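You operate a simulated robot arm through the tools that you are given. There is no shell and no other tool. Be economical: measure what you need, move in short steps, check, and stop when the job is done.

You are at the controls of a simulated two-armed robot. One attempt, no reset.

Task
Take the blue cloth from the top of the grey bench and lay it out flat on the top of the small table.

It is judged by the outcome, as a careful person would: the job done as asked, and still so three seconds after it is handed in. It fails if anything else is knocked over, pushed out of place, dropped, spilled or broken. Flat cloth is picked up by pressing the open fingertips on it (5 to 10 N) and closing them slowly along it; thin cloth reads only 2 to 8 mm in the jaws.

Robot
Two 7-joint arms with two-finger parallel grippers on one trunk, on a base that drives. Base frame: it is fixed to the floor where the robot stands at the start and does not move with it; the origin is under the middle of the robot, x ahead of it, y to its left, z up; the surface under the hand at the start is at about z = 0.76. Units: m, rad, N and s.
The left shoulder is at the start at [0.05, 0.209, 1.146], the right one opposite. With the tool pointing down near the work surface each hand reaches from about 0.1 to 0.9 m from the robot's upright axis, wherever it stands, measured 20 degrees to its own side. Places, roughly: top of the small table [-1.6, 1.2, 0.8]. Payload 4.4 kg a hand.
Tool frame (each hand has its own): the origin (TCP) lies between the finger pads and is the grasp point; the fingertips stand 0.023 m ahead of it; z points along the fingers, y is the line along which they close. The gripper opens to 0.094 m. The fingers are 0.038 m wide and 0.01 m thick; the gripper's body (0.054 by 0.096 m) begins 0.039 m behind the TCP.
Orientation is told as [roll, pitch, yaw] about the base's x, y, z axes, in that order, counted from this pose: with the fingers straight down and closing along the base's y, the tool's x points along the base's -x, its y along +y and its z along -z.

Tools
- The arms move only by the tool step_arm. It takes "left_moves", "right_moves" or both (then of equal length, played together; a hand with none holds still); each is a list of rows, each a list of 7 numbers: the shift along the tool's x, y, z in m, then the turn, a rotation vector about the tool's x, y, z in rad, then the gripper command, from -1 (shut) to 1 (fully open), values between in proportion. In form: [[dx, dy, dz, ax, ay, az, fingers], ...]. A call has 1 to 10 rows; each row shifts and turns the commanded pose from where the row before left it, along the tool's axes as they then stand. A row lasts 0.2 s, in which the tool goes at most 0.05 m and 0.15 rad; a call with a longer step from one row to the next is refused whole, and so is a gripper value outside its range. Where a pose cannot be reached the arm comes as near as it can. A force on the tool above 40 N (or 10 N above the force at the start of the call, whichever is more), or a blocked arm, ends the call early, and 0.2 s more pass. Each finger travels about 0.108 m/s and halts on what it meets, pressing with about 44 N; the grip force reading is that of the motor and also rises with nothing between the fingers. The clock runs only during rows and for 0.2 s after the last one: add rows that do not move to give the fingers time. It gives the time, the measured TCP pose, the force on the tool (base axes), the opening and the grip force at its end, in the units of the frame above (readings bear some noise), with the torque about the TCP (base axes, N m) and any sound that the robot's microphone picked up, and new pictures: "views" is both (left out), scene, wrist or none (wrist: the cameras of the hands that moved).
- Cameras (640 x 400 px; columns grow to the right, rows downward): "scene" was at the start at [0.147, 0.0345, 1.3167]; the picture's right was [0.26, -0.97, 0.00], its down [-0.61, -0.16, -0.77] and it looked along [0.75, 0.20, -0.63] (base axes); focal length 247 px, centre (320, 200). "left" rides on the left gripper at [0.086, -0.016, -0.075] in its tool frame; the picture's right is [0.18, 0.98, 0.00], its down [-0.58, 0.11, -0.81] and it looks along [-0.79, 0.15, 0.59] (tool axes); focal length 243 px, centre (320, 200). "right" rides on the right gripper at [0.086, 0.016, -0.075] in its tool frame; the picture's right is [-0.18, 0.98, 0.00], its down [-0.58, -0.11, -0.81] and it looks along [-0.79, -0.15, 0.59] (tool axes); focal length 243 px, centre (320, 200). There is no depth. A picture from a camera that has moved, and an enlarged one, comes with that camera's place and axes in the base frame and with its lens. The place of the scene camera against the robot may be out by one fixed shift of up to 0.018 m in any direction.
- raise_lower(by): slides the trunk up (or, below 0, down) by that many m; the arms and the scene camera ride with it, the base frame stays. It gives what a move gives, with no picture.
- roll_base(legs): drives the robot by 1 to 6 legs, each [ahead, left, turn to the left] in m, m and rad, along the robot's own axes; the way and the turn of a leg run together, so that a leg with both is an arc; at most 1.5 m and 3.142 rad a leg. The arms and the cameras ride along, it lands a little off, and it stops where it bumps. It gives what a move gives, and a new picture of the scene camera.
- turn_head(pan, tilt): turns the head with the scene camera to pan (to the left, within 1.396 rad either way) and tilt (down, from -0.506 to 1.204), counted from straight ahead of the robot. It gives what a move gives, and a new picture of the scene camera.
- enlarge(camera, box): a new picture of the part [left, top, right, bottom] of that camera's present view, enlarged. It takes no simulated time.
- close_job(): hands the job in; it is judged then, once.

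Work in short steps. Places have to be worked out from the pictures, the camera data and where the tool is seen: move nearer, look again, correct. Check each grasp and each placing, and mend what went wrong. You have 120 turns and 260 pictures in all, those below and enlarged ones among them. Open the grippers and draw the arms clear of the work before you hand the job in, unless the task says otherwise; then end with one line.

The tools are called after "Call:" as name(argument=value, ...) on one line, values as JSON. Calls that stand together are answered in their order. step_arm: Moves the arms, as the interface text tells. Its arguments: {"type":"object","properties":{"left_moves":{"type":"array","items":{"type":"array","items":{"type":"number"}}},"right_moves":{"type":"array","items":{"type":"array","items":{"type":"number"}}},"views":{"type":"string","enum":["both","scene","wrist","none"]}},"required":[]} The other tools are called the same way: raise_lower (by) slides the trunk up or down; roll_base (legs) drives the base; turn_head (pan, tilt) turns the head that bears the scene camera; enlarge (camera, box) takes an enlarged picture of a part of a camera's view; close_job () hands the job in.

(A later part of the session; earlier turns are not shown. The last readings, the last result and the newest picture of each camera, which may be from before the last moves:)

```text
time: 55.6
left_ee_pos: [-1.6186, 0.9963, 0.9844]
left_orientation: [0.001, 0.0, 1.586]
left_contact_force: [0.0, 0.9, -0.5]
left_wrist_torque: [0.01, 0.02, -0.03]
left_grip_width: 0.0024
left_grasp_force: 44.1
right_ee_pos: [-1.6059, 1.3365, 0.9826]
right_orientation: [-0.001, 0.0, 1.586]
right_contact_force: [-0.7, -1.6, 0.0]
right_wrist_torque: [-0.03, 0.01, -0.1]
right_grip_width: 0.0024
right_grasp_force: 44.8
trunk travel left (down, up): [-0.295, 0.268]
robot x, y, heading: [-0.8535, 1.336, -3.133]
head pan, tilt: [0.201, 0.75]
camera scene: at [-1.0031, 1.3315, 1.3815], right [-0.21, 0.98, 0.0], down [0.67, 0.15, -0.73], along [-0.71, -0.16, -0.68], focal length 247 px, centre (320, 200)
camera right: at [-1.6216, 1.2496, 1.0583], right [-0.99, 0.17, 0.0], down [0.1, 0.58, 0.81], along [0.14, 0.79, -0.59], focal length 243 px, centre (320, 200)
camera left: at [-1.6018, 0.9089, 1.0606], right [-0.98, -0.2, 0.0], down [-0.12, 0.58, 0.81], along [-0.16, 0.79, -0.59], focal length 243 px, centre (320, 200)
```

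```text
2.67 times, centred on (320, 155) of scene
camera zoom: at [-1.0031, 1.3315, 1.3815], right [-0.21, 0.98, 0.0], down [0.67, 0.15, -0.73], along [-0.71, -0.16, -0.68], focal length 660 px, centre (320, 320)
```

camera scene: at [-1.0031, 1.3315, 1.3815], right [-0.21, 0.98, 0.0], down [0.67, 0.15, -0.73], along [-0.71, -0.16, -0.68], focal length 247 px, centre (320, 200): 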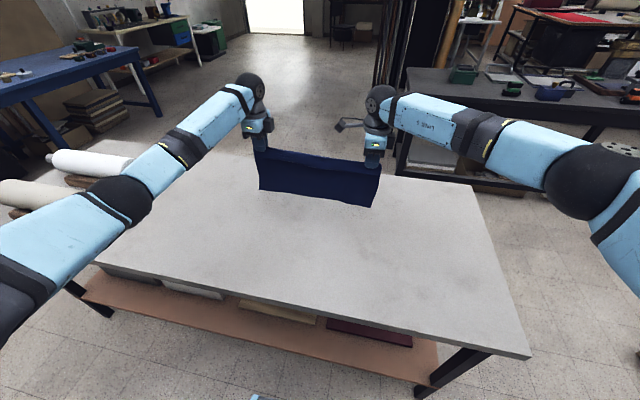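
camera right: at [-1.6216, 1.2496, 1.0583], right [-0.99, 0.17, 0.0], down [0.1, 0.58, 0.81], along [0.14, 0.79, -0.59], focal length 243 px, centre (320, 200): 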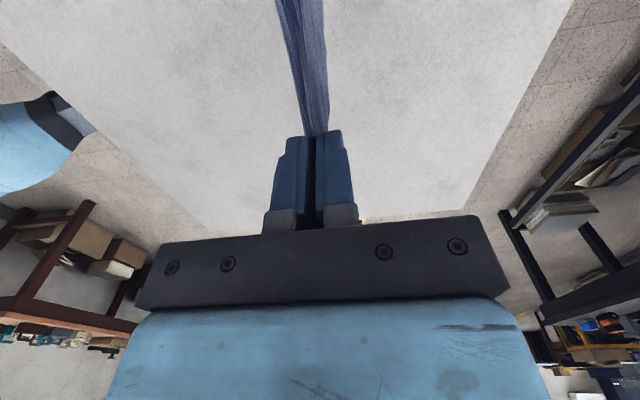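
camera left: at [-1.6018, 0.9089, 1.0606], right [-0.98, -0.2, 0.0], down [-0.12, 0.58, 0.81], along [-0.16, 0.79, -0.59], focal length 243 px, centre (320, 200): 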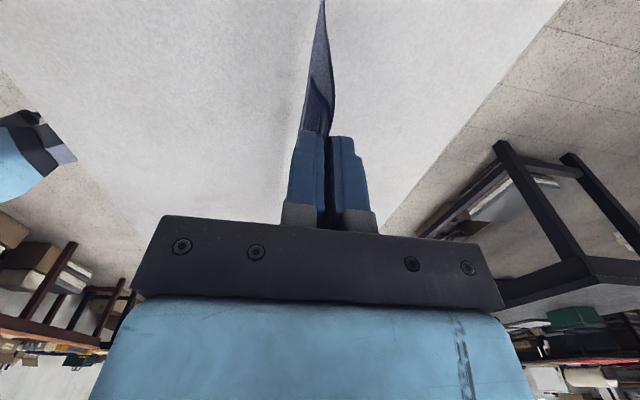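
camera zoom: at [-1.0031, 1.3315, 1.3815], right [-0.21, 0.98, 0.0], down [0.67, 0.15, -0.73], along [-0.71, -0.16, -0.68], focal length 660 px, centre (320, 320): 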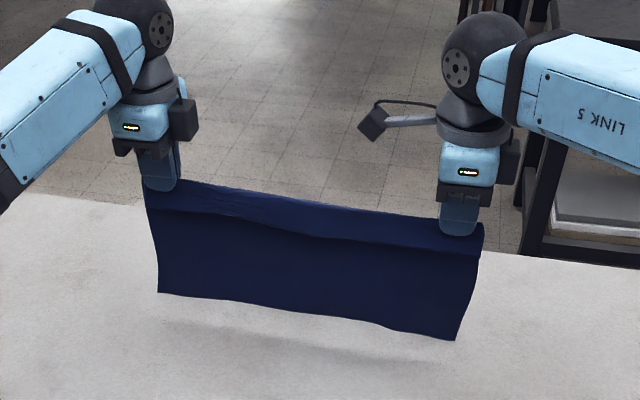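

The free edge is about 2 cm above the top, hanging cleanly. I now lay it down: the hands go down while drawing back towards the robot, so the free edge stays on the far side.

Call:
step_arm(left_moves=[[0, -0.01, 0.015, 0, 0, 0, -1], [0, -0.03, 0.012, 0, 0, 0, -1], [0, -0.03, 0.012, 0, 0, 0, -1], [0, -0.025, 0.015, 0, 0, 0, -1], [0, -0.02, 0.018, 0, 0, 0, -1], [0, -0.018, 0.02, 0, 0, 0, -1], [0, -0.014, 0.02, 0, 0, 0, -1], [0, -0.01, 0.02, 0, 0, 0, -1], [0, 0, 0, 0, 0, 0, -1]], right_moves=[[0, -0.01, 0.015, 0, 0, 0, -1], [0, -0.03, 0.012, 0, 0, 0, -1], [0, -0.03, 0.012, 0, 0, 0, -1], [0, -0.025, 0.015, 0, 0, 0, -1], [0, -0.02, 0.018, 0, 0, 0, -1], [0, -0.018, 0.02, 0, 0, 0, -1], [0, -0.014, 0.02, 0, 0, 0, -1], [0, -0.01, 0.02, 0, 0, 0, -1], [0, 0, 0, 0, 0, 0, -1]])

Call:
enlarge(camera="scene", box=[200, 130, 440, 280])

```text
time: 57.6
left_ee_pos: [-1.4636, 0.9994, 0.8532]
left_orientation: [-0.002, 0.0, 1.587]
left_contact_force: [-0.3, 0.4, -0.4]
left_wrist_torque: [0.02, -0.03, -0.1]
left_grip_width: 0.0025
left_grasp_force: 43.7
right_ee_pos: [-1.4497, 1.339, 0.8489]
right_orientation: [0.0, 0.0, 1.586]
right_contact_force: [-0.5, -1.5, -0.6]
right_wrist_torque: [-0.02, -0.01, -0.08]
right_grip_width: 0.0022
right_grasp_force: 43.7
trunk travel left (down, up): [-0.295, 0.268]
robot x, y, heading: [-0.8542, 1.3373, -3.132]
head pan, tilt: [0.201, 0.75]
camera scene: at [-1.0034, 1.3315, 1.3814], right [-0.21, 0.98, 0.0], down [0.67, 0.15, -0.73], along [-0.71, -0.16, -0.68], focal length 247 px, centre (320, 200)
camera right: at [-1.4639, 1.2518, 0.9253], right [-0.99, 0.17, 0.0], down [0.1, 0.58, 0.81], along [0.14, 0.79, -0.59], focal length 243 px, centre (320, 200)
camera left: at [-1.4447, 0.9115, 0.9285], right [-0.98, -0.2, 0.0], down [-0.12, 0.58, 0.81], along [-0.16, 0.79, -0.59], focal length 243 px, centre (320, 200)
```

scene: 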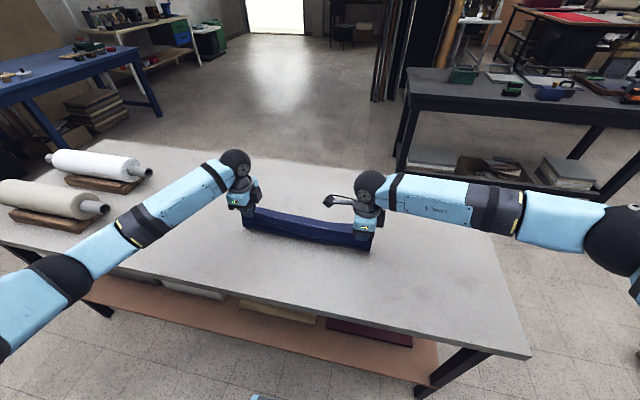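
right: 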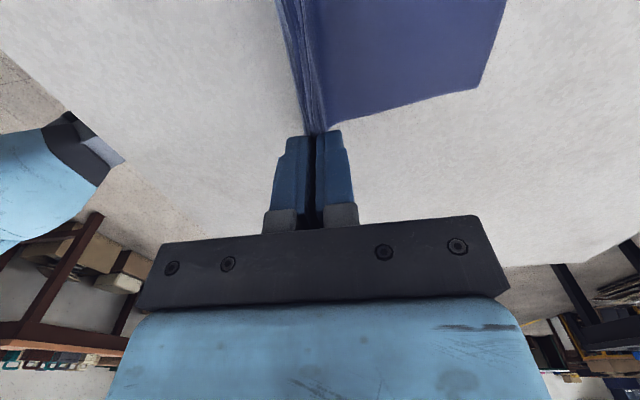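
left: 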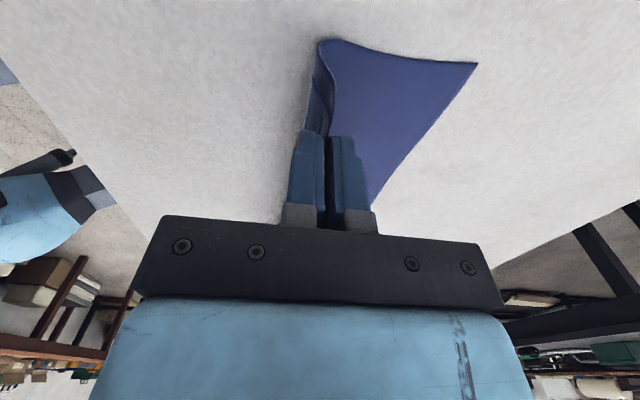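

```text
2.67 times, centred on (320, 205) of scene
camera zoom: at [-1.0034, 1.3315, 1.3814], right [-0.21, 0.98, 0.0], down [0.67, 0.15, -0.73], along [-0.71, -0.16, -0.68], focal length 660 px, centre (320, 187)
```

zoom: 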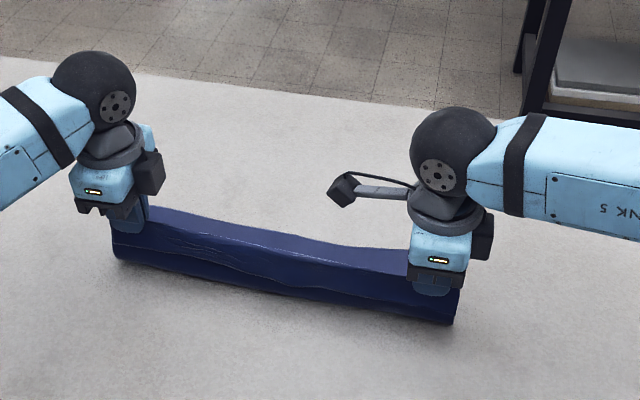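

The cloth is lying behind the hands with some slack bulging under the fingers; the free edge is at about x=-1.53. I keep drawing back to take up the slack.

Call:
step_arm(left_moves=[[0, -0.015, 0, 0, 0, 0, -1], [0, -0.015, 0.002, 0, 0, 0, -1], [0, -0.015, 0.002, 0, 0, 0, -1], [0, -0.015, 0.002, 0, 0, 0, -1], [0, 0, 0, 0, 0, 0, -1]], right_moves=[[0, -0.015, 0, 0, 0, 0, -1], [0, -0.015, 0, 0, 0, 0, -1], [0, -0.015, 0.002, 0, 0, 0, -1], [0, -0.015, 0.002, 0, 0, 0, -1], [0, 0, 0, 0, 0, 0, -1]])

Call:
enlarge(camera="scene", box=[200, 150, 440, 300])

```text
time: 58.9
left_ee_pos: [-1.4027, 0.9987, 0.8462]
left_orientation: [-0.001, 0.001, 1.586]
left_contact_force: [0.2, 1.0, 0.7]
left_wrist_torque: [-0.01, 0.01, -0.09]
left_grip_width: 0.0024
left_grasp_force: 44.6
right_ee_pos: [-1.3886, 1.3401, 0.8462]
right_orientation: [0.0, 0.001, 1.587]
right_contact_force: [-0.4, -1.3, -0.5]
right_wrist_torque: [-0.02, -0.02, -0.03]
right_grip_width: 0.0023
right_grasp_force: 44.2
trunk travel left (down, up): [-0.295, 0.268]
robot x, y, heading: [-0.8538, 1.3377, -3.123]
head pan, tilt: [0.201, 0.75]
camera scene: at [-1.0038, 1.3314, 1.3813], right [-0.21, 0.98, 0.0], down [0.67, 0.15, -0.73], along [-0.71, -0.16, -0.68], focal length 247 px, centre (320, 200)
camera right: at [-1.4042, 1.2522, 0.9222], right [-0.99, 0.17, 0.0], down [0.1, 0.58, 0.81], along [0.14, 0.79, -0.59], focal length 243 px, centre (320, 200)
camera left: at [-1.3855, 0.9126, 0.922], right [-0.98, -0.2, 0.0], down [-0.12, 0.58, 0.81], along [-0.16, 0.79, -0.59], focal length 243 px, centre (320, 200)
```

scene: 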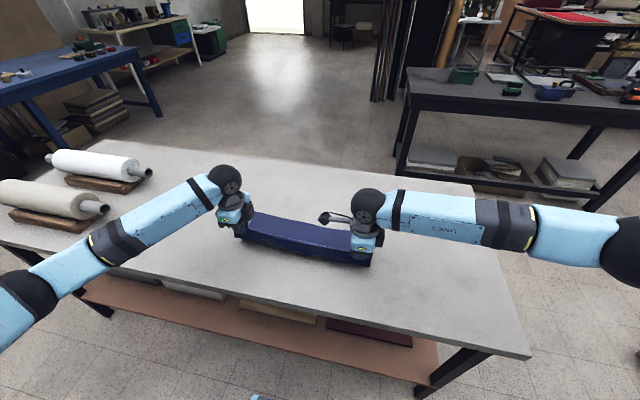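
right: 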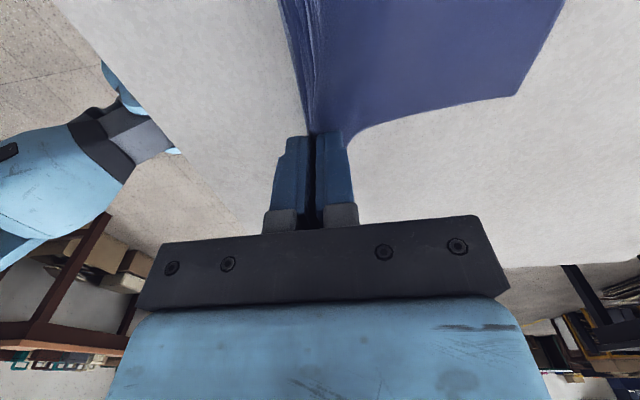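
left: 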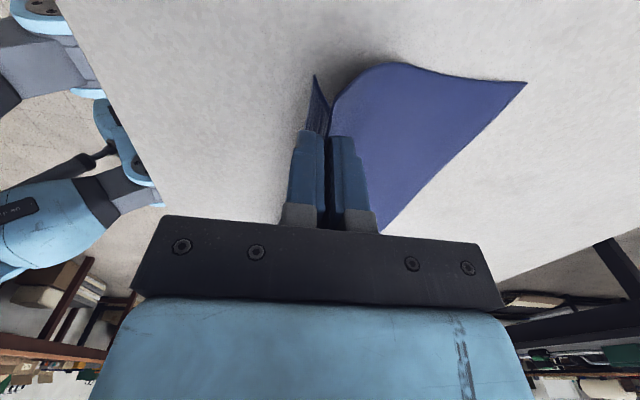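

```text
2.67 times, centred on (320, 225) of scene
camera zoom: at [-1.0038, 1.3314, 1.3813], right [-0.21, 0.98, 0.0], down [0.67, 0.15, -0.73], along [-0.71, -0.16, -0.68], focal length 660 px, centre (320, 133)
```

zoom: 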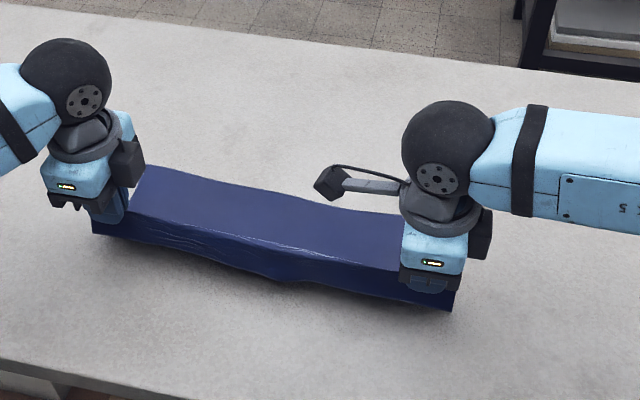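

The slack is almost gone and the cloth trails flat. I lower the hands to the top while drawing back a little more.

Call:
step_arm(left_moves=[[0, -0.012, 0.006, 0, 0, 0, -1], [0, -0.012, 0.006, 0, 0, 0, -1], [0, -0.008, 0.005, 0, 0, 0, -1], [0, 0, 0.003, 0, 0, 0, -1]], right_moves=[[0, -0.012, 0.006, 0, 0, 0, -1], [0, -0.012, 0.006, 0, 0, 0, -1], [0, -0.008, 0.005, 0, 0, 0, -1], [0, 0, 0.003, 0, 0, 0, -1]])

Call:
enlarge(camera="scene", box=[200, 150, 440, 300])

```text
time: 59.9
left_ee_pos: [-1.3718, 1.0007, 0.8263]
left_orientation: [0.0, 0.001, 1.584]
left_contact_force: [0.0, 1.8, 0.4]
left_wrist_torque: [0.03, 0.0, -0.04]
left_grip_width: 0.0023
left_grasp_force: 44.0
right_ee_pos: [-1.3566, 1.3391, 0.8261]
right_orientation: [-0.001, 0.001, 1.587]
right_contact_force: [0.3, -0.7, 0.3]
right_wrist_torque: [-0.02, 0.0, -0.04]
right_grip_width: 0.0023
right_grasp_force: 44.1
trunk travel left (down, up): [-0.295, 0.268]
robot x, y, heading: [-0.8522, 1.3368, -3.128]
head pan, tilt: [0.201, 0.75]
camera scene: at [-1.0037, 1.3314, 1.3814], right [-0.21, 0.98, 0.0], down [0.67, 0.15, -0.73], along [-0.71, -0.16, -0.68], focal length 247 px, centre (320, 200)
camera right: at [-1.3727, 1.2526, 0.9016], right [-0.99, 0.17, 0.0], down [0.1, 0.58, 0.81], along [0.14, 0.79, -0.59], focal length 243 px, centre (320, 200)
camera left: at [-1.3533, 0.9129, 0.9016], right [-0.98, -0.2, 0.0], down [-0.12, 0.58, 0.81], along [-0.16, 0.79, -0.59], focal length 243 px, centre (320, 200)
```

scene: 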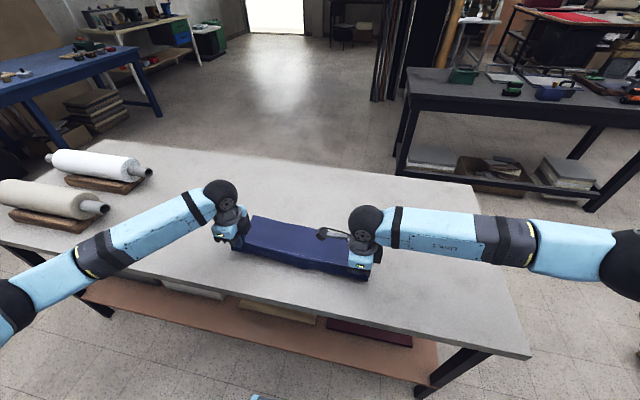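
right: 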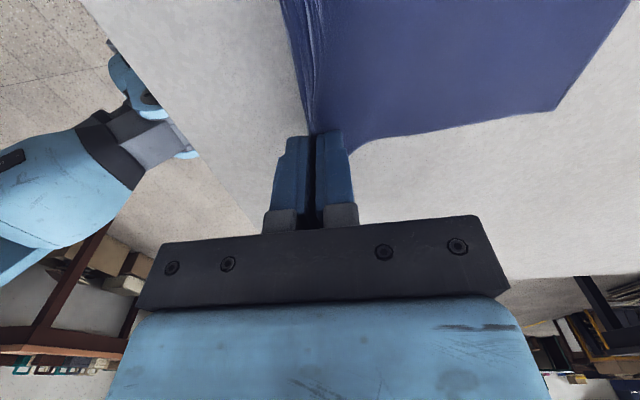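
left: 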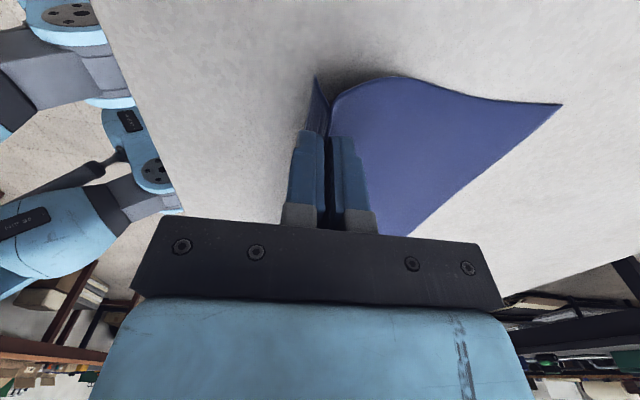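

```text
2.67 times, centred on (320, 225) of scene
camera zoom: at [-1.0037, 1.3314, 1.3814], right [-0.21, 0.98, 0.0], down [0.67, 0.15, -0.73], along [-0.71, -0.16, -0.68], focal length 660 px, centre (320, 133)
```

zoom: 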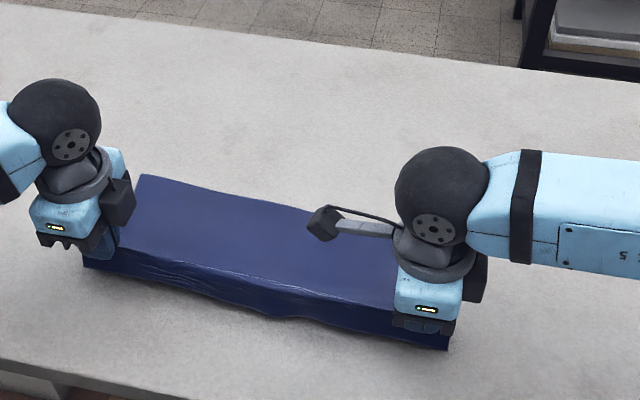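

No contact yet at TCP 0.826. I lower gently until the fingertips touch the top.

Call:
step_arm(left_moves=[[0, -0.004, 0.004, 0, 0, 0, -1], [0, -0.004, 0.004, 0, 0, 0, -1], [0, 0, 0.002, 0, 0, 0, -1]], right_moves=[[0, -0.004, 0.004, 0, 0, 0, -1], [0, -0.004, 0.004, 0, 0, 0, -1], [0, 0, 0.002, 0, 0, 0, -1]], views="none")

```text
time: 60.6
left_ee_pos: [-1.3639, 0.9999, 0.8165]
left_orientation: [0.0, 0.0, 1.585]
left_contact_force: [1.2, 1.0, -0.1]
left_wrist_torque: [0.01, -0.03, -0.05]
left_grip_width: 0.0021
left_grasp_force: 44.0
right_ee_pos: [-1.3484, 1.3391, 0.8164]
right_orientation: [-0.001, 0.0, 1.586]
right_contact_force: [-0.8, -1.9, -0.3]
right_wrist_torque: [-0.01, 0.0, -0.03]
right_grip_width: 0.0022
right_grasp_force: 44.4
trunk travel left (down, up): [-0.295, 0.268]
robot x, y, heading: [-0.8537, 1.3357, -3.129]
head pan, tilt: [0.201, 0.75]
```

Call:
step_arm(left_moves=[[0, 0, 0.004, 0, 0, 0, -1], [0, 0, 0.004, 0, 0, 0, -1], [0, 0, 0.004, 0, 0, 0, -1]], right_moves=[[0, 0, 0.004, 0, 0, 0, -1], [0, 0, 0.004, 0, 0, 0, -1], [0, 0, 0.004, 0, 0, 0, -1]])

```text
time: 61.5
left_ee_pos: [-1.3621, 1.0004, 0.8044]
left_orientation: [0.0, 0.0, 1.587]
left_contact_force: [0.0, 0.5, 0.2]
left_wrist_torque: [-0.02, -0.01, -0.08]
left_grip_width: 0.0022
left_grasp_force: 44.2
right_ee_pos: [-1.3488, 1.3408, 0.803]
right_orientation: [-0.001, -0.001, 1.587]
right_contact_force: [-0.9, -1.3, 0.7]
right_wrist_torque: [-0.01, -0.01, -0.07]
right_grip_width: 0.0022
right_grasp_force: 43.7
trunk travel left (down, up): [-0.295, 0.268]
robot x, y, heading: [-0.8516, 1.3392, -3.13]
head pan, tilt: [0.201, 0.75]
camera scene: at [-1.0035, 1.3314, 1.3814], right [-0.21, 0.98, 0.0], down [0.67, 0.15, -0.73], along [-0.71, -0.16, -0.68], focal length 247 px, centre (320, 200)
camera right: at [-1.3647, 1.2522, 0.8799], right [-0.99, 0.17, 0.0], down [0.1, 0.58, 0.81], along [0.14, 0.79, -0.59], focal length 243 px, centre (320, 200)
camera left: at [-1.3449, 0.9126, 0.8799], right [-0.98, -0.2, 0.0], down [-0.12, 0.58, 0.81], along [-0.16, 0.79, -0.59], focal length 243 px, centre (320, 200)
```

scene: 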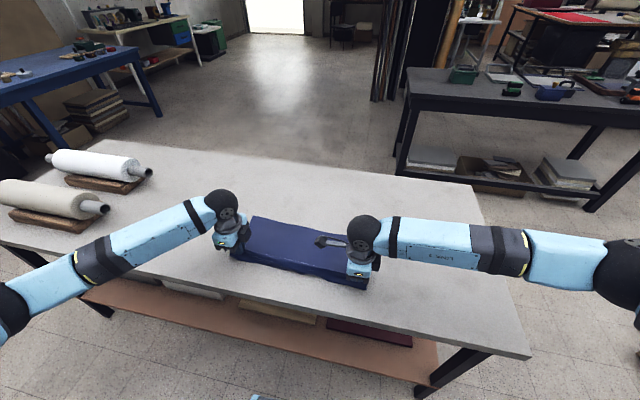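
right: 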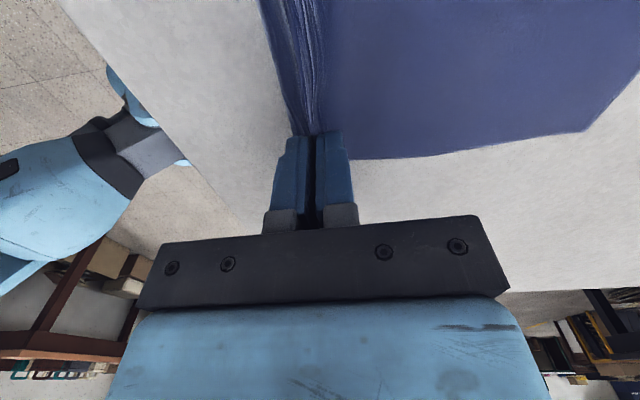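
left: 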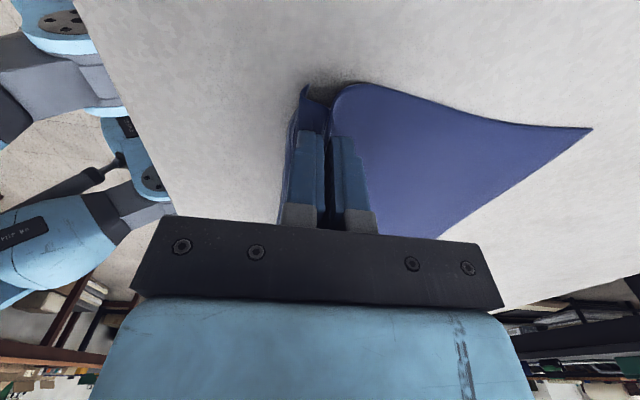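

Still no contact, so the top is lower than 0.80 and the cloth is nearly taut already. I keep lowering.

Call:
step_arm(left_moves=[[0, 0, 0.004, 0, 0, 0, -1], [0, 0, 0.004, 0, 0, 0, -1], [0, 0, 0.004, 0, 0, 0, -1], [0, 0, 0.003, 0, 0, 0, -1]], right_moves=[[0, 0, 0.004, 0, 0, 0, -1], [0, 0, 0.004, 0, 0, 0, -1], [0, 0, 0.004, 0, 0, 0, -1], [0, 0, 0.003, 0, 0, 0, -1]], views="wrist")

```text
time: 62.5
left_ee_pos: [-1.3626, 1.0001, 0.7895]
left_orientation: [0.0, 0.001, 1.586]
left_contact_force: [-0.4, 0.8, 0.3]
left_wrist_torque: [0.01, 0.01, -0.05]
left_grip_width: 0.0024
left_grasp_force: 44.4
right_ee_pos: [-1.3493, 1.3398, 0.7889]
right_orientation: [0.001, 0.0, 1.587]
right_contact_force: [0.9, -1.4, 0.7]
right_wrist_torque: [-0.03, 0.02, -0.06]
right_grip_width: 0.0023
right_grasp_force: 44.9
trunk travel left (down, up): [-0.295, 0.268]
robot x, y, heading: [-0.8565, 1.3396, -3.127]
head pan, tilt: [0.201, 0.75]
camera right: at [-1.3647, 1.2521, 0.8651], right [-0.99, 0.17, 0.0], down [0.1, 0.58, 0.81], along [0.14, 0.79, -0.59], focal length 243 px, centre (320, 200)
camera left: at [-1.3451, 0.9132, 0.8653], right [-0.98, -0.2, 0.0], down [-0.12, 0.58, 0.81], along [-0.16, 0.79, -0.59], focal length 243 px, centre (320, 200)
```

right: 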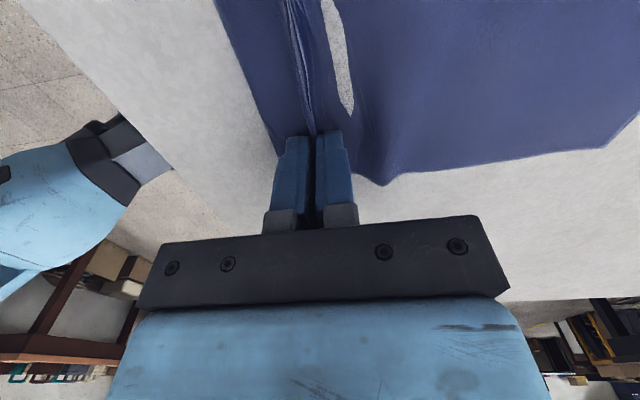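
left: 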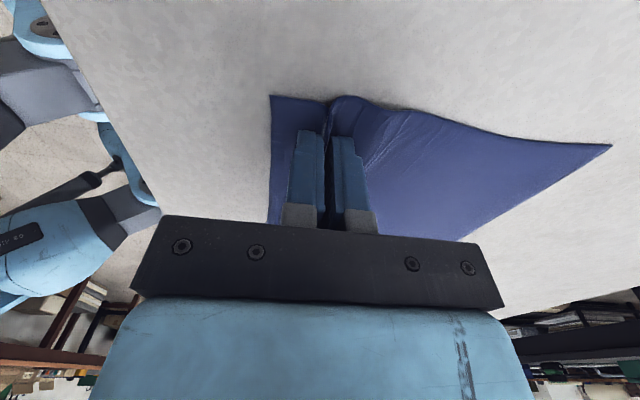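

The flap now lies flat on the near side and the tips are almost at the top. I draw back a little more to tighten, touch down, and read the force.

Call:
step_arm(left_moves=[[0, -0.004, 0, 0, 0, 0, -1], [0, -0.004, 0, 0, 0, 0, -1], [0, 0, 0.003, 0, 0, 0, -1], [0, 0, 0.003, 0, 0, 0, -1]], right_moves=[[0, -0.004, 0, 0, 0, 0, -1], [0, -0.004, 0, 0, 0, 0, -1], [0, 0, 0.003, 0, 0, 0, -1], [0, 0, 0.003, 0, 0, 0, -1]], views="wrist")

```text
time: 63.5
left_ee_pos: [-1.3548, 1.0003, 0.7845]
left_orientation: [0.001, 0.0, 1.587]
left_contact_force: [0.6, 0.7, 6.4]
left_wrist_torque: [-0.12, -0.06, -0.03]
left_grip_width: 0.0023
left_grasp_force: 44.2
right_ee_pos: [-1.3404, 1.3382, 0.7849]
right_orientation: [-0.001, 0.001, 1.586]
right_contact_force: [0.5, -1.4, 3.0]
right_wrist_torque: [0.0, 0.0, -0.03]
right_grip_width: 0.0023
right_grasp_force: 44.0
trunk travel left (down, up): [-0.295, 0.268]
robot x, y, heading: [-0.8534, 1.3355, -3.129]
head pan, tilt: [0.201, 0.75]
camera right: at [-1.3558, 1.2527, 0.8601], right [-0.99, 0.17, 0.0], down [0.1, 0.58, 0.81], along [0.14, 0.79, -0.59], focal length 243 px, centre (320, 200)
camera left: at [-1.3373, 0.9134, 0.8605], right [-0.98, -0.2, 0.0], down [-0.12, 0.58, 0.81], along [-0.16, 0.79, -0.59], focal length 243 px, centre (320, 200)
```

right: 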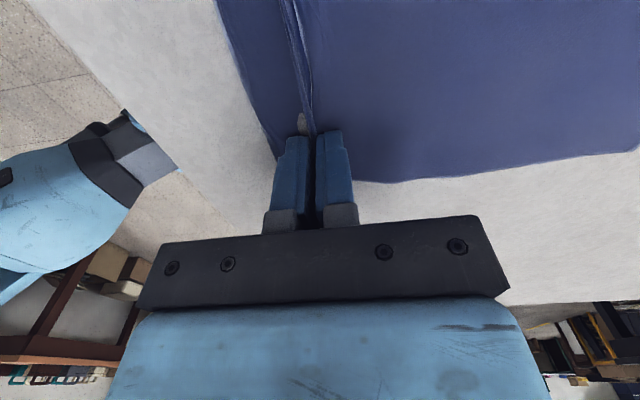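
left: 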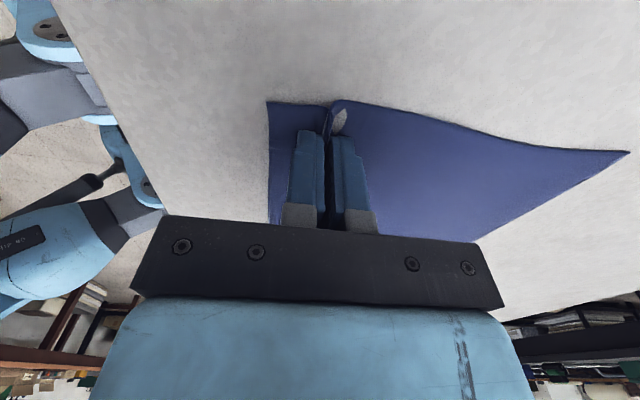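

The tips touch at 3–6 N and the cloth lies flat on both sides of the pinch. I open the fingers slowly while touching, which spreads the pinched fold.

Call:
step_arm(left_moves=[[0, 0, 0, 0, 0, 0, -0.95], [0, 0, 0, 0, 0, 0, -0.85], [0, 0, 0, 0, 0, 0, -0.75], [0, 0, 0, 0, 0, 0, -0.65], [0, 0, 0, 0, 0, 0, -0.55], [0, 0, 0, 0, 0, 0, -0.45], [0, 0, 0, 0, 0, 0, -0.35], [0, 0, 0, 0, 0, 0, -0.25], [0, 0, 0, 0, 0, 0, -0.15], [0, 0, 0, 0, 0, 0, -0.1]], right_moves=[[0, 0, 0, 0, 0, 0, -0.95], [0, 0, 0, 0, 0, 0, -0.85], [0, 0, 0, 0, 0, 0, -0.75], [0, 0, 0, 0, 0, 0, -0.65], [0, 0, 0, 0, 0, 0, -0.55], [0, 0, 0, 0, 0, 0, -0.45], [0, 0, 0, 0, 0, 0, -0.35], [0, 0, 0, 0, 0, 0, -0.25], [0, 0, 0, 0, 0, 0, -0.15], [0, 0, 0, 0, 0, 0, -0.1]], views="wrist")

```text
time: 65.7
left_ee_pos: [-1.3564, 1.001, 0.7856]
left_orientation: [0.003, 0.0, 1.584]
left_contact_force: [-2.7, -0.5, 10.9]
left_wrist_torque: [-0.1, -0.08, -0.01]
left_grip_width: 0.0391
left_grasp_force: 0.1
right_ee_pos: [-1.3402, 1.3404, 0.7847]
right_orientation: [0.001, 0.001, 1.587]
right_contact_force: [-2.3, -0.1, 6.5]
right_wrist_torque: [0.04, -0.05, 0.03]
right_grip_width: 0.0407
right_grasp_force: 0.1
trunk travel left (down, up): [-0.295, 0.268]
robot x, y, heading: [-0.8527, 1.3383, -3.128]
head pan, tilt: [0.201, 0.75]
camera right: at [-1.3558, 1.2531, 0.86], right [-0.99, 0.17, 0.0], down [0.1, 0.58, 0.81], along [0.14, 0.79, -0.59], focal length 243 px, centre (320, 200)
camera left: at [-1.3372, 0.9138, 0.8605], right [-0.98, -0.2, 0.0], down [-0.12, 0.58, 0.81], along [-0.16, 0.79, -0.59], focal length 243 px, centre (320, 200)
```

right: 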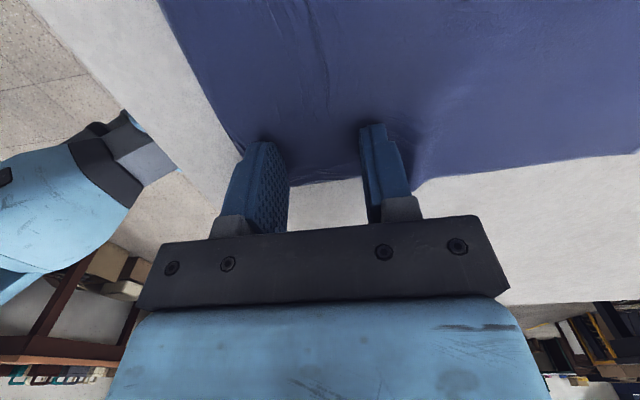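
left: 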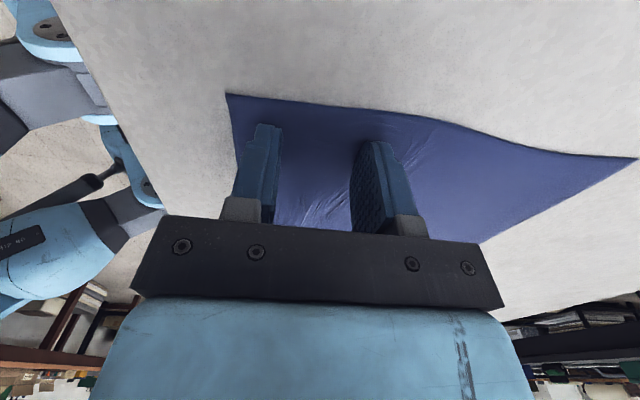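

The fold spread out nicely. I lift both hands straight up, clear of the cloth.

Call:
step_arm(left_moves=[[0, 0, -0.01, 0, 0, 0, -0.1], [0, 0, -0.03, 0, 0, 0, -0.1], [0, 0, -0.04, 0, 0, 0, -0.1], [0, 0, -0.045, 0, 0, 0, -0.1], [0, 0, -0.045, 0, 0, 0, -0.1], [0, 0, -0.045, 0, 0, 0, -0.1]], right_moves=[[0, 0, -0.01, 0, 0, 0, -0.1], [0, 0, -0.03, 0, 0, 0, -0.1], [0, 0, -0.04, 0, 0, 0, -0.1], [0, 0, -0.045, 0, 0, 0, -0.1], [0, 0, -0.045, 0, 0, 0, -0.1], [0, 0, -0.045, 0, 0, 0, -0.1]])

Call:
enlarge(camera="scene", box=[200, 150, 440, 300])

```text
time: 67.0
left_ee_pos: [-1.3544, 1.0012, 0.9997]
left_orientation: [0.001, 0.0, 1.585]
left_contact_force: [0.5, 0.0, 0.4]
left_wrist_torque: [0.0, 0.01, 0.0]
left_grip_width: 0.0424
left_grasp_force: 0.1
right_ee_pos: [-1.3387, 1.3426, 1.0008]
right_orientation: [-0.001, 0.0, 1.586]
right_contact_force: [0.8, 0.2, 0.6]
right_wrist_torque: [0.0, 0.0, 0.0]
right_grip_width: 0.0423
right_grasp_force: 0.0
trunk travel left (down, up): [-0.295, 0.268]
robot x, y, heading: [-0.8498, 1.3318, -3.124]
head pan, tilt: [0.201, 0.75]
camera scene: at [-1.0026, 1.3318, 1.3814], right [-0.21, 0.98, 0.0], down [0.67, 0.15, -0.73], along [-0.71, -0.16, -0.68], focal length 247 px, centre (320, 200)
camera right: at [-1.3536, 1.2544, 1.0759], right [-0.99, 0.17, 0.0], down [0.1, 0.58, 0.81], along [0.14, 0.79, -0.59], focal length 243 px, centre (320, 200)
camera left: at [-1.3363, 0.9147, 1.076], right [-0.98, -0.2, 0.0], down [-0.12, 0.58, 0.81], along [-0.16, 0.79, -0.59], focal length 243 px, centre (320, 200)
```

scene: 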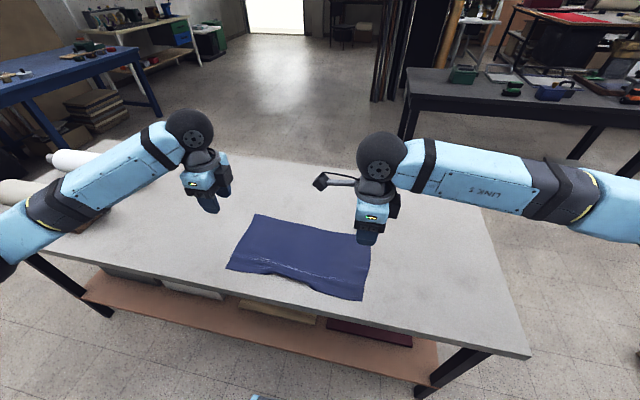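
right: 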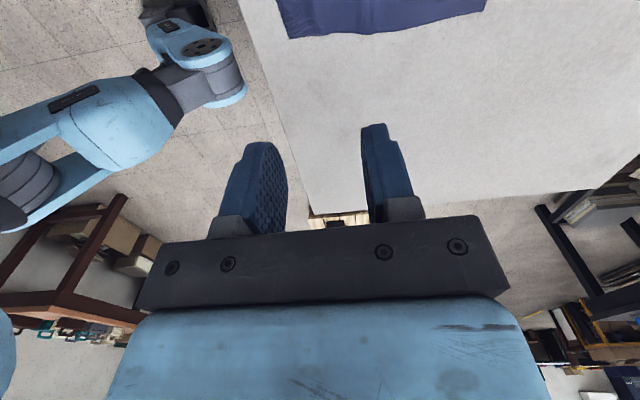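
left: 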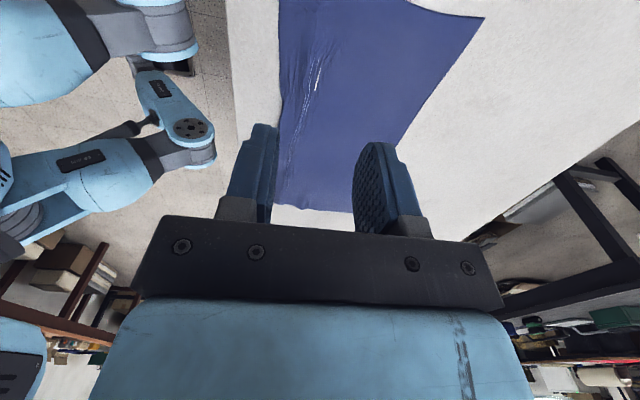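

```text
2.67 times, centred on (320, 225) of scene
camera zoom: at [-1.0026, 1.3318, 1.3814], right [-0.21, 0.98, 0.0], down [0.67, 0.15, -0.73], along [-0.71, -0.16, -0.68], focal length 660 px, centre (320, 133)
```

zoom: 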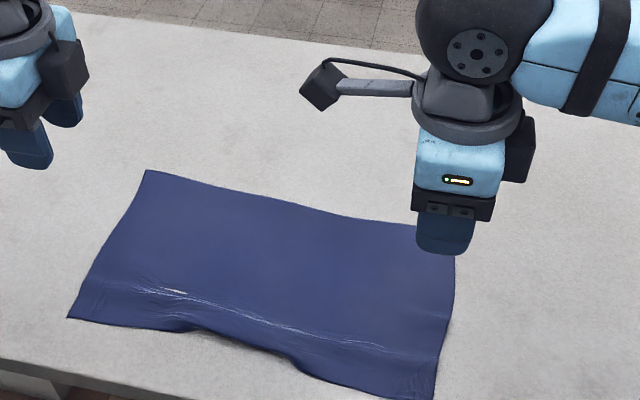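

The cloth lies spread out, with a slight crease line near the near edge and perhaps a small lifted wave in that edge's middle. I look at it closely.

Call:
enlarge(camera="scene", box=[220, 240, 380, 310])

Call:
step_arm(left_moves=[[0, -0.03, 0, 0, 0, 0, -0.5], [0, -0.03, 0, 0, 0, 0, -1], [0, 0, 0, 0, 0, 0, -1]], right_moves=[[-0.04, -0.02, 0, 0, 0, 0, -0.1], [-0.04, -0.02, 0, 0, 0, 0, -0.1], [0, 0, 0, 0, 0, 0, -0.1]], views="wrist")

Call:
enlarge(camera="left", box=[200, 0, 520, 200])

```text
4.00 times, centred on (300, 275) of scene
camera zoom: at [-1.0026, 1.3318, 1.3814], right [-0.21, 0.98, 0.0], down [0.67, 0.15, -0.73], along [-0.71, -0.16, -0.68], focal length 990 px, centre (400, -100)
```

zoom: 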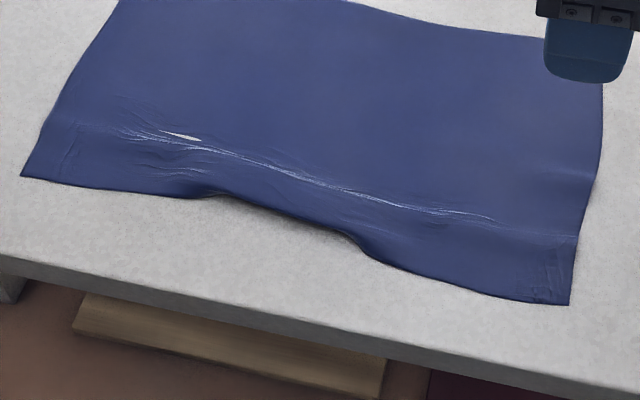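

```text
time: 67.8
left_ee_pos: [-1.2953, 0.9989, 0.9989]
left_orientation: [-0.002, -0.002, 1.587]
left_contact_force: [0.0, -0.5, 0.7]
left_wrist_torque: [0.0, 0.02, 0.01]
left_grip_width: 0.0
left_grasp_force: 41.9
right_ee_pos: [-1.3025, 1.4216, 1.0009]
right_orientation: [-0.001, 0.0, 1.585]
right_contact_force: [0.2, -0.5, 0.1]
right_wrist_torque: [-0.01, -0.04, -0.03]
right_grip_width: 0.0423
right_grasp_force: 0.0
trunk travel left (down, up): [-0.295, 0.268]
robot x, y, heading: [-0.8516, 1.3371, -3.129]
head pan, tilt: [0.201, 0.75]
camera right: at [-1.3181, 1.3343, 1.0753], right [-0.99, 0.17, 0.0], down [0.1, 0.58, 0.81], along [0.14, 0.8, -0.59], focal length 243 px, centre (320, 200)
camera left: at [-1.2776, 0.9125, 1.0737], right [-0.98, -0.2, 0.0], down [-0.12, 0.58, 0.81], along [-0.16, 0.79, -0.59], focal length 243 px, centre (320, 200)
```

right: 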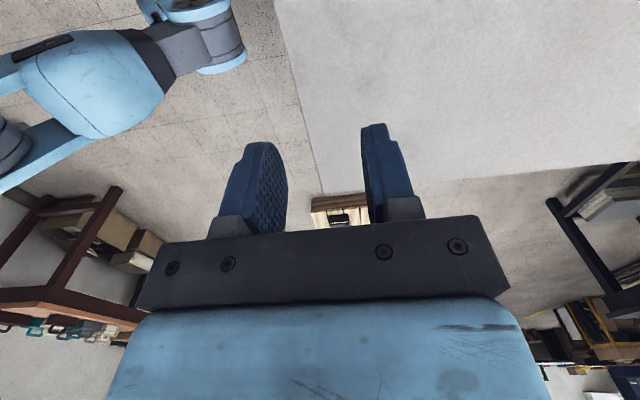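
left: 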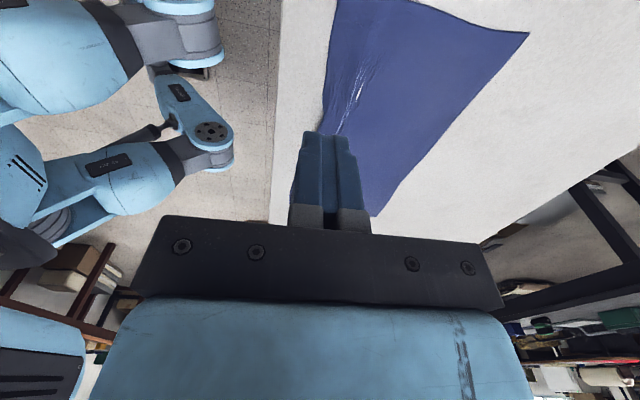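

```text
2.00 times, centred on (360, 100) of left
camera zoom: at [-1.2776, 0.9125, 1.0737], right [-0.98, -0.2, 0.0], down [-0.12, 0.58, 0.81], along [-0.16, 0.79, -0.59], focal length 485 px, centre (240, 400)
```

zoom: 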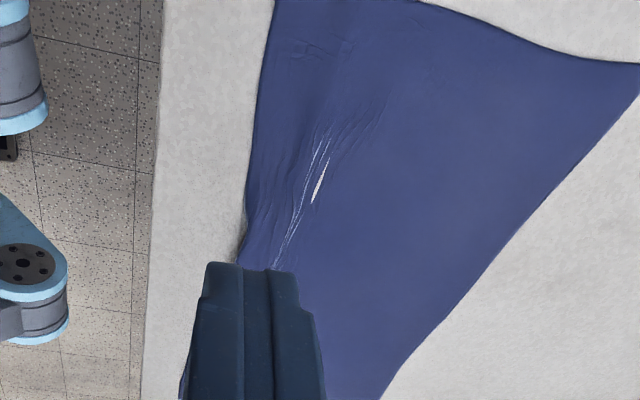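

The middle of the near edge is lifted in a small wave. I bring the closed left fingers over it to press it down and smooth it towards the edge.

Call:
step_arm(left_moves=[[-0.036, 0.01, 0, 0, 0, 0, -1], [-0.036, 0.01, 0.02, 0, 0, 0, -1], [-0.036, 0.01, 0.04, 0, 0, 0, -1], [-0.036, 0.01, 0.045, 0, 0, 0, -1], [-0.036, 0.01, 0.045, 0, 0, 0, -1], [0, 0, 0.03, 0, 0, 0, -1], [0, 0, 0, 0, 0, 0, -1]])

Call:
enlarge(camera="scene", box=[220, 210, 380, 310])

```text
refused: row 3 steps farther than a row can; nothing moved
```

```text
4.00 times, centred on (300, 260) of scene
camera zoom: at [-1.0042, 1.3307, 1.3813], right [-0.21, 0.98, 0.0], down [0.67, 0.15, -0.73], along [-0.71, -0.16, -0.68], focal length 990 px, centre (400, -40)
```

zoom: 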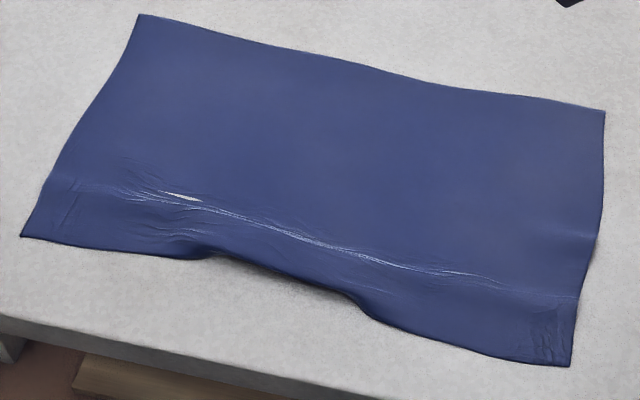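

That move was refused because the rows were too long; nothing moved. I repeat it with shorter rows.

Call:
step_arm(left_moves=[[-0.036, 0.01, 0, 0, 0, 0, -1], [-0.036, 0.01, 0, 0, 0, 0, -1], [-0.036, 0.01, 0, 0, 0, 0, -1], [-0.036, 0.01, 0, 0, 0, 0, -1], [-0.036, 0.01, 0, 0, 0, 0, -1], [0, 0, 0.045, 0, 0, 0, -1], [0, 0, 0.045, 0, 0, 0, -1], [0, 0, 0.045, 0, 0, 0, -1], [0, 0, 0.045, 0, 0, 0, -1], [0, 0, 0, 0, 0, 0, -1]])

Call:
enlarge(camera="scene", box=[220, 210, 380, 310])

```text
time: 70.0
left_ee_pos: [-1.3451, 1.1787, 0.8164]
left_orientation: [-0.001, 0.0, 1.585]
left_contact_force: [-0.8, -0.1, -0.2]
left_wrist_torque: [0.01, 0.01, -0.02]
left_grip_width: 0.0
left_grasp_force: 42.3
right_ee_pos: [-1.3038, 1.4225, 1.0002]
right_orientation: [0.001, 0.001, 1.585]
right_contact_force: [-0.3, 0.3, -0.6]
right_wrist_torque: [0.03, 0.0, 0.0]
right_grip_width: 0.0422
right_grasp_force: 0.1
trunk travel left (down, up): [-0.295, 0.268]
robot x, y, heading: [-0.851, 1.339, -3.131]
head pan, tilt: [0.201, 0.75]
camera scene: at [-1.0032, 1.3315, 1.3814], right [-0.21, 0.98, 0.0], down [0.67, 0.15, -0.73], along [-0.71, -0.16, -0.68], focal length 247 px, centre (320, 200)
camera left: at [-1.3271, 1.0923, 0.8915], right [-0.98, -0.2, 0.0], down [-0.12, 0.58, 0.81], along [-0.16, 0.79, -0.59], focal length 243 px, centre (320, 200)
```

scene: 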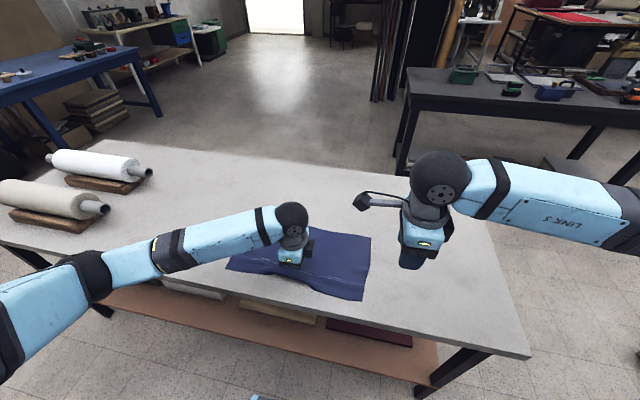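
left: 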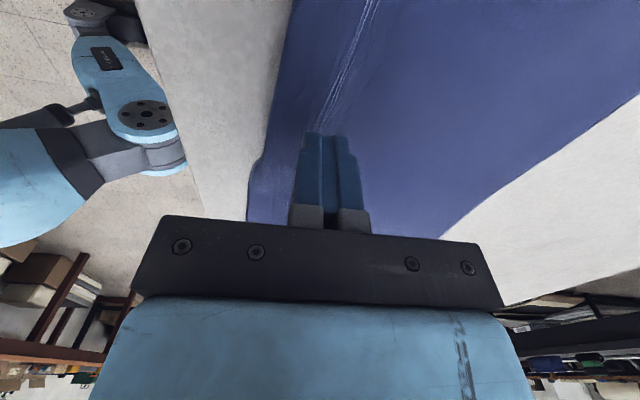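

```text
4.00 times, centred on (300, 260) of scene
camera zoom: at [-1.0032, 1.3315, 1.3814], right [-0.21, 0.98, 0.0], down [0.67, 0.15, -0.73], along [-0.71, -0.16, -0.68], focal length 990 px, centre (400, -40)
```

zoom: 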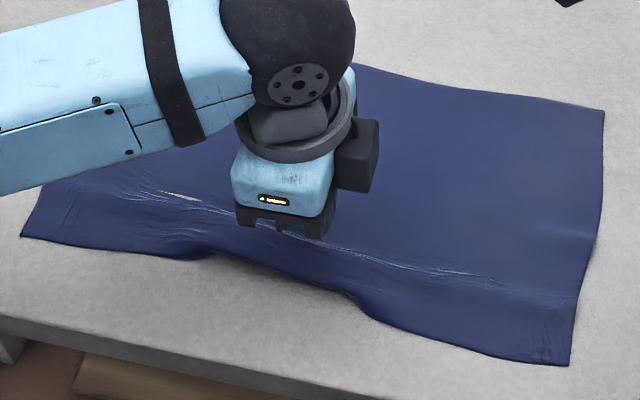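

The fingers are over the crease. I press lightly and then slide about 2.5 cm towards the near edge.

Call:
step_arm(left_moves=[[0, 0, 0.01, 0, 0, 0, -1], [0, 0, 0.01, 0, 0, 0, -1], [0, 0, 0.006, 0, 0, 0, -1], [0, 0, 0.006, 0, 0, 0, -1], [0, -0.005, 0, 0, 0, 0, -1], [0, -0.005, 0, 0, 0, 0, -1], [0, -0.005, 0, 0, 0, 0, -1], [0, -0.005, 0, 0, 0, 0, -1], [0, -0.005, 0, 0, 0, 0, -1]])

Call:
enlarge(camera="scene", box=[220, 210, 380, 310])

```text
time: 72.0
left_ee_pos: [-1.3223, 1.1814, 0.7869]
left_orientation: [-0.001, 0.001, 1.585]
left_contact_force: [-0.4, 0.1, 0.2]
left_wrist_torque: [0.0, -0.01, -0.01]
left_grip_width: 0.0
left_grasp_force: 42.2
right_ee_pos: [-1.3022, 1.4217, 0.9992]
right_orientation: [-0.001, 0.001, 1.587]
right_contact_force: [0.2, 0.7, -0.6]
right_wrist_torque: [-0.02, 0.03, -0.02]
right_grip_width: 0.0421
right_grasp_force: 0.0
trunk travel left (down, up): [-0.295, 0.268]
robot x, y, heading: [-0.8564, 1.3372, -3.125]
head pan, tilt: [0.201, 0.75]
camera scene: at [-1.0034, 1.3314, 1.3814], right [-0.21, 0.98, 0.0], down [0.67, 0.15, -0.73], along [-0.71, -0.16, -0.68], focal length 247 px, centre (320, 200)
camera left: at [-1.3043, 1.0938, 0.8621], right [-0.98, -0.2, 0.0], down [-0.12, 0.58, 0.81], along [-0.16, 0.79, -0.59], focal length 243 px, centre (320, 200)
```

scene: 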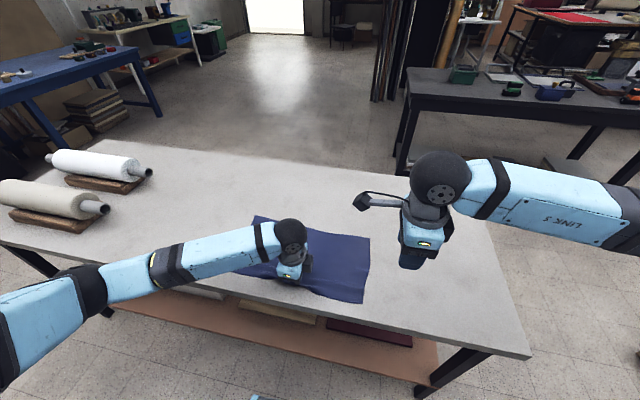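
left: 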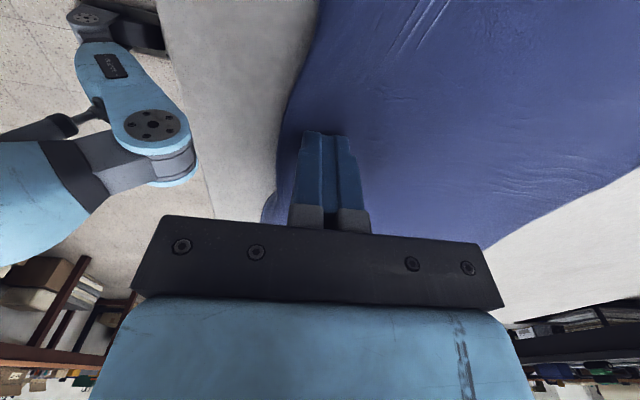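

```text
4.00 times, centred on (300, 260) of scene
camera zoom: at [-1.0034, 1.3314, 1.3814], right [-0.21, 0.98, 0.0], down [0.67, 0.15, -0.73], along [-0.71, -0.16, -0.68], focal length 990 px, centre (400, -40)
```

zoom: 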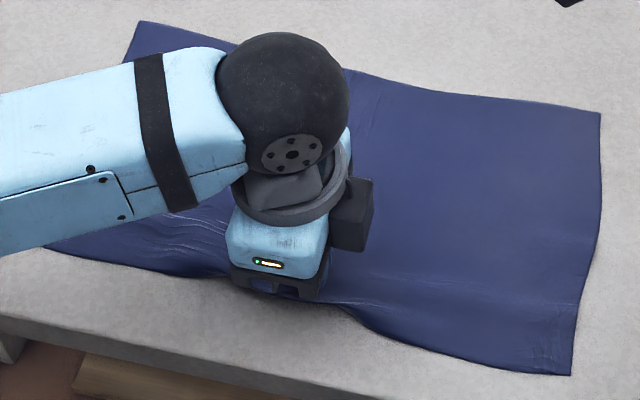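

The crease under the fingers has smoothed. I lift the hand and move it away to look at the result.

Call:
step_arm(left_moves=[[0, 0, -0.03, 0, 0, 0, -1], [0, 0, -0.045, 0, 0, 0, -1], [0, 0, -0.045, 0, 0, 0, -1], [0.04, 0, -0.03, 0, 0, 0, -1], [0.045, 0, 0, 0, 0, 0, -1], [0.045, 0, 0, 0, 0, 0, -1], [0.045, 0, 0, 0, 0, 0, -1], [0.045, 0, 0, 0, 0, 0, -1]], views="none")

Call:
enlarge(camera="scene", box=[220, 210, 380, 310])

```text
time: 73.8
left_ee_pos: [-1.3202, 0.9616, 0.9375]
left_orientation: [0.001, 0.0, 1.585]
left_contact_force: [-1.1, -0.2, 0.0]
left_wrist_torque: [0.03, 0.02, -0.02]
left_grip_width: 0.0
left_grasp_force: 41.9
right_ee_pos: [-1.3016, 1.421, 1.002]
right_orientation: [0.001, 0.0, 1.586]
right_contact_force: [-0.2, -0.2, 0.6]
right_wrist_torque: [0.04, 0.02, 0.03]
right_grip_width: 0.0426
right_grasp_force: 0.0
trunk travel left (down, up): [-0.295, 0.268]
robot x, y, heading: [-0.8536, 1.3393, -3.129]
head pan, tilt: [0.201, 0.75]
```

```text
4.00 times, centred on (300, 260) of scene
camera zoom: at [-1.0027, 1.3307, 1.3815], right [-0.21, 0.98, 0.0], down [0.67, 0.15, -0.73], along [-0.71, -0.16, -0.68], focal length 990 px, centre (400, -40)
```

zoom: 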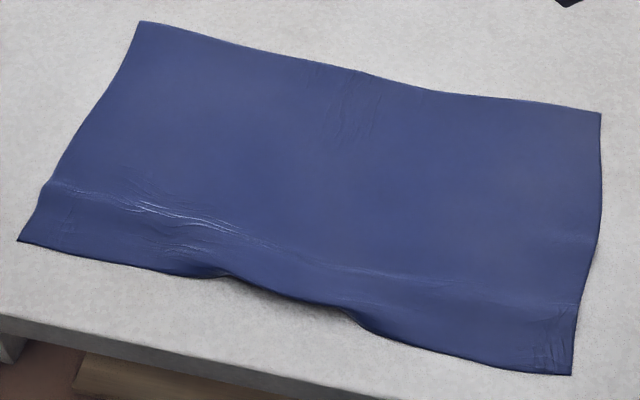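

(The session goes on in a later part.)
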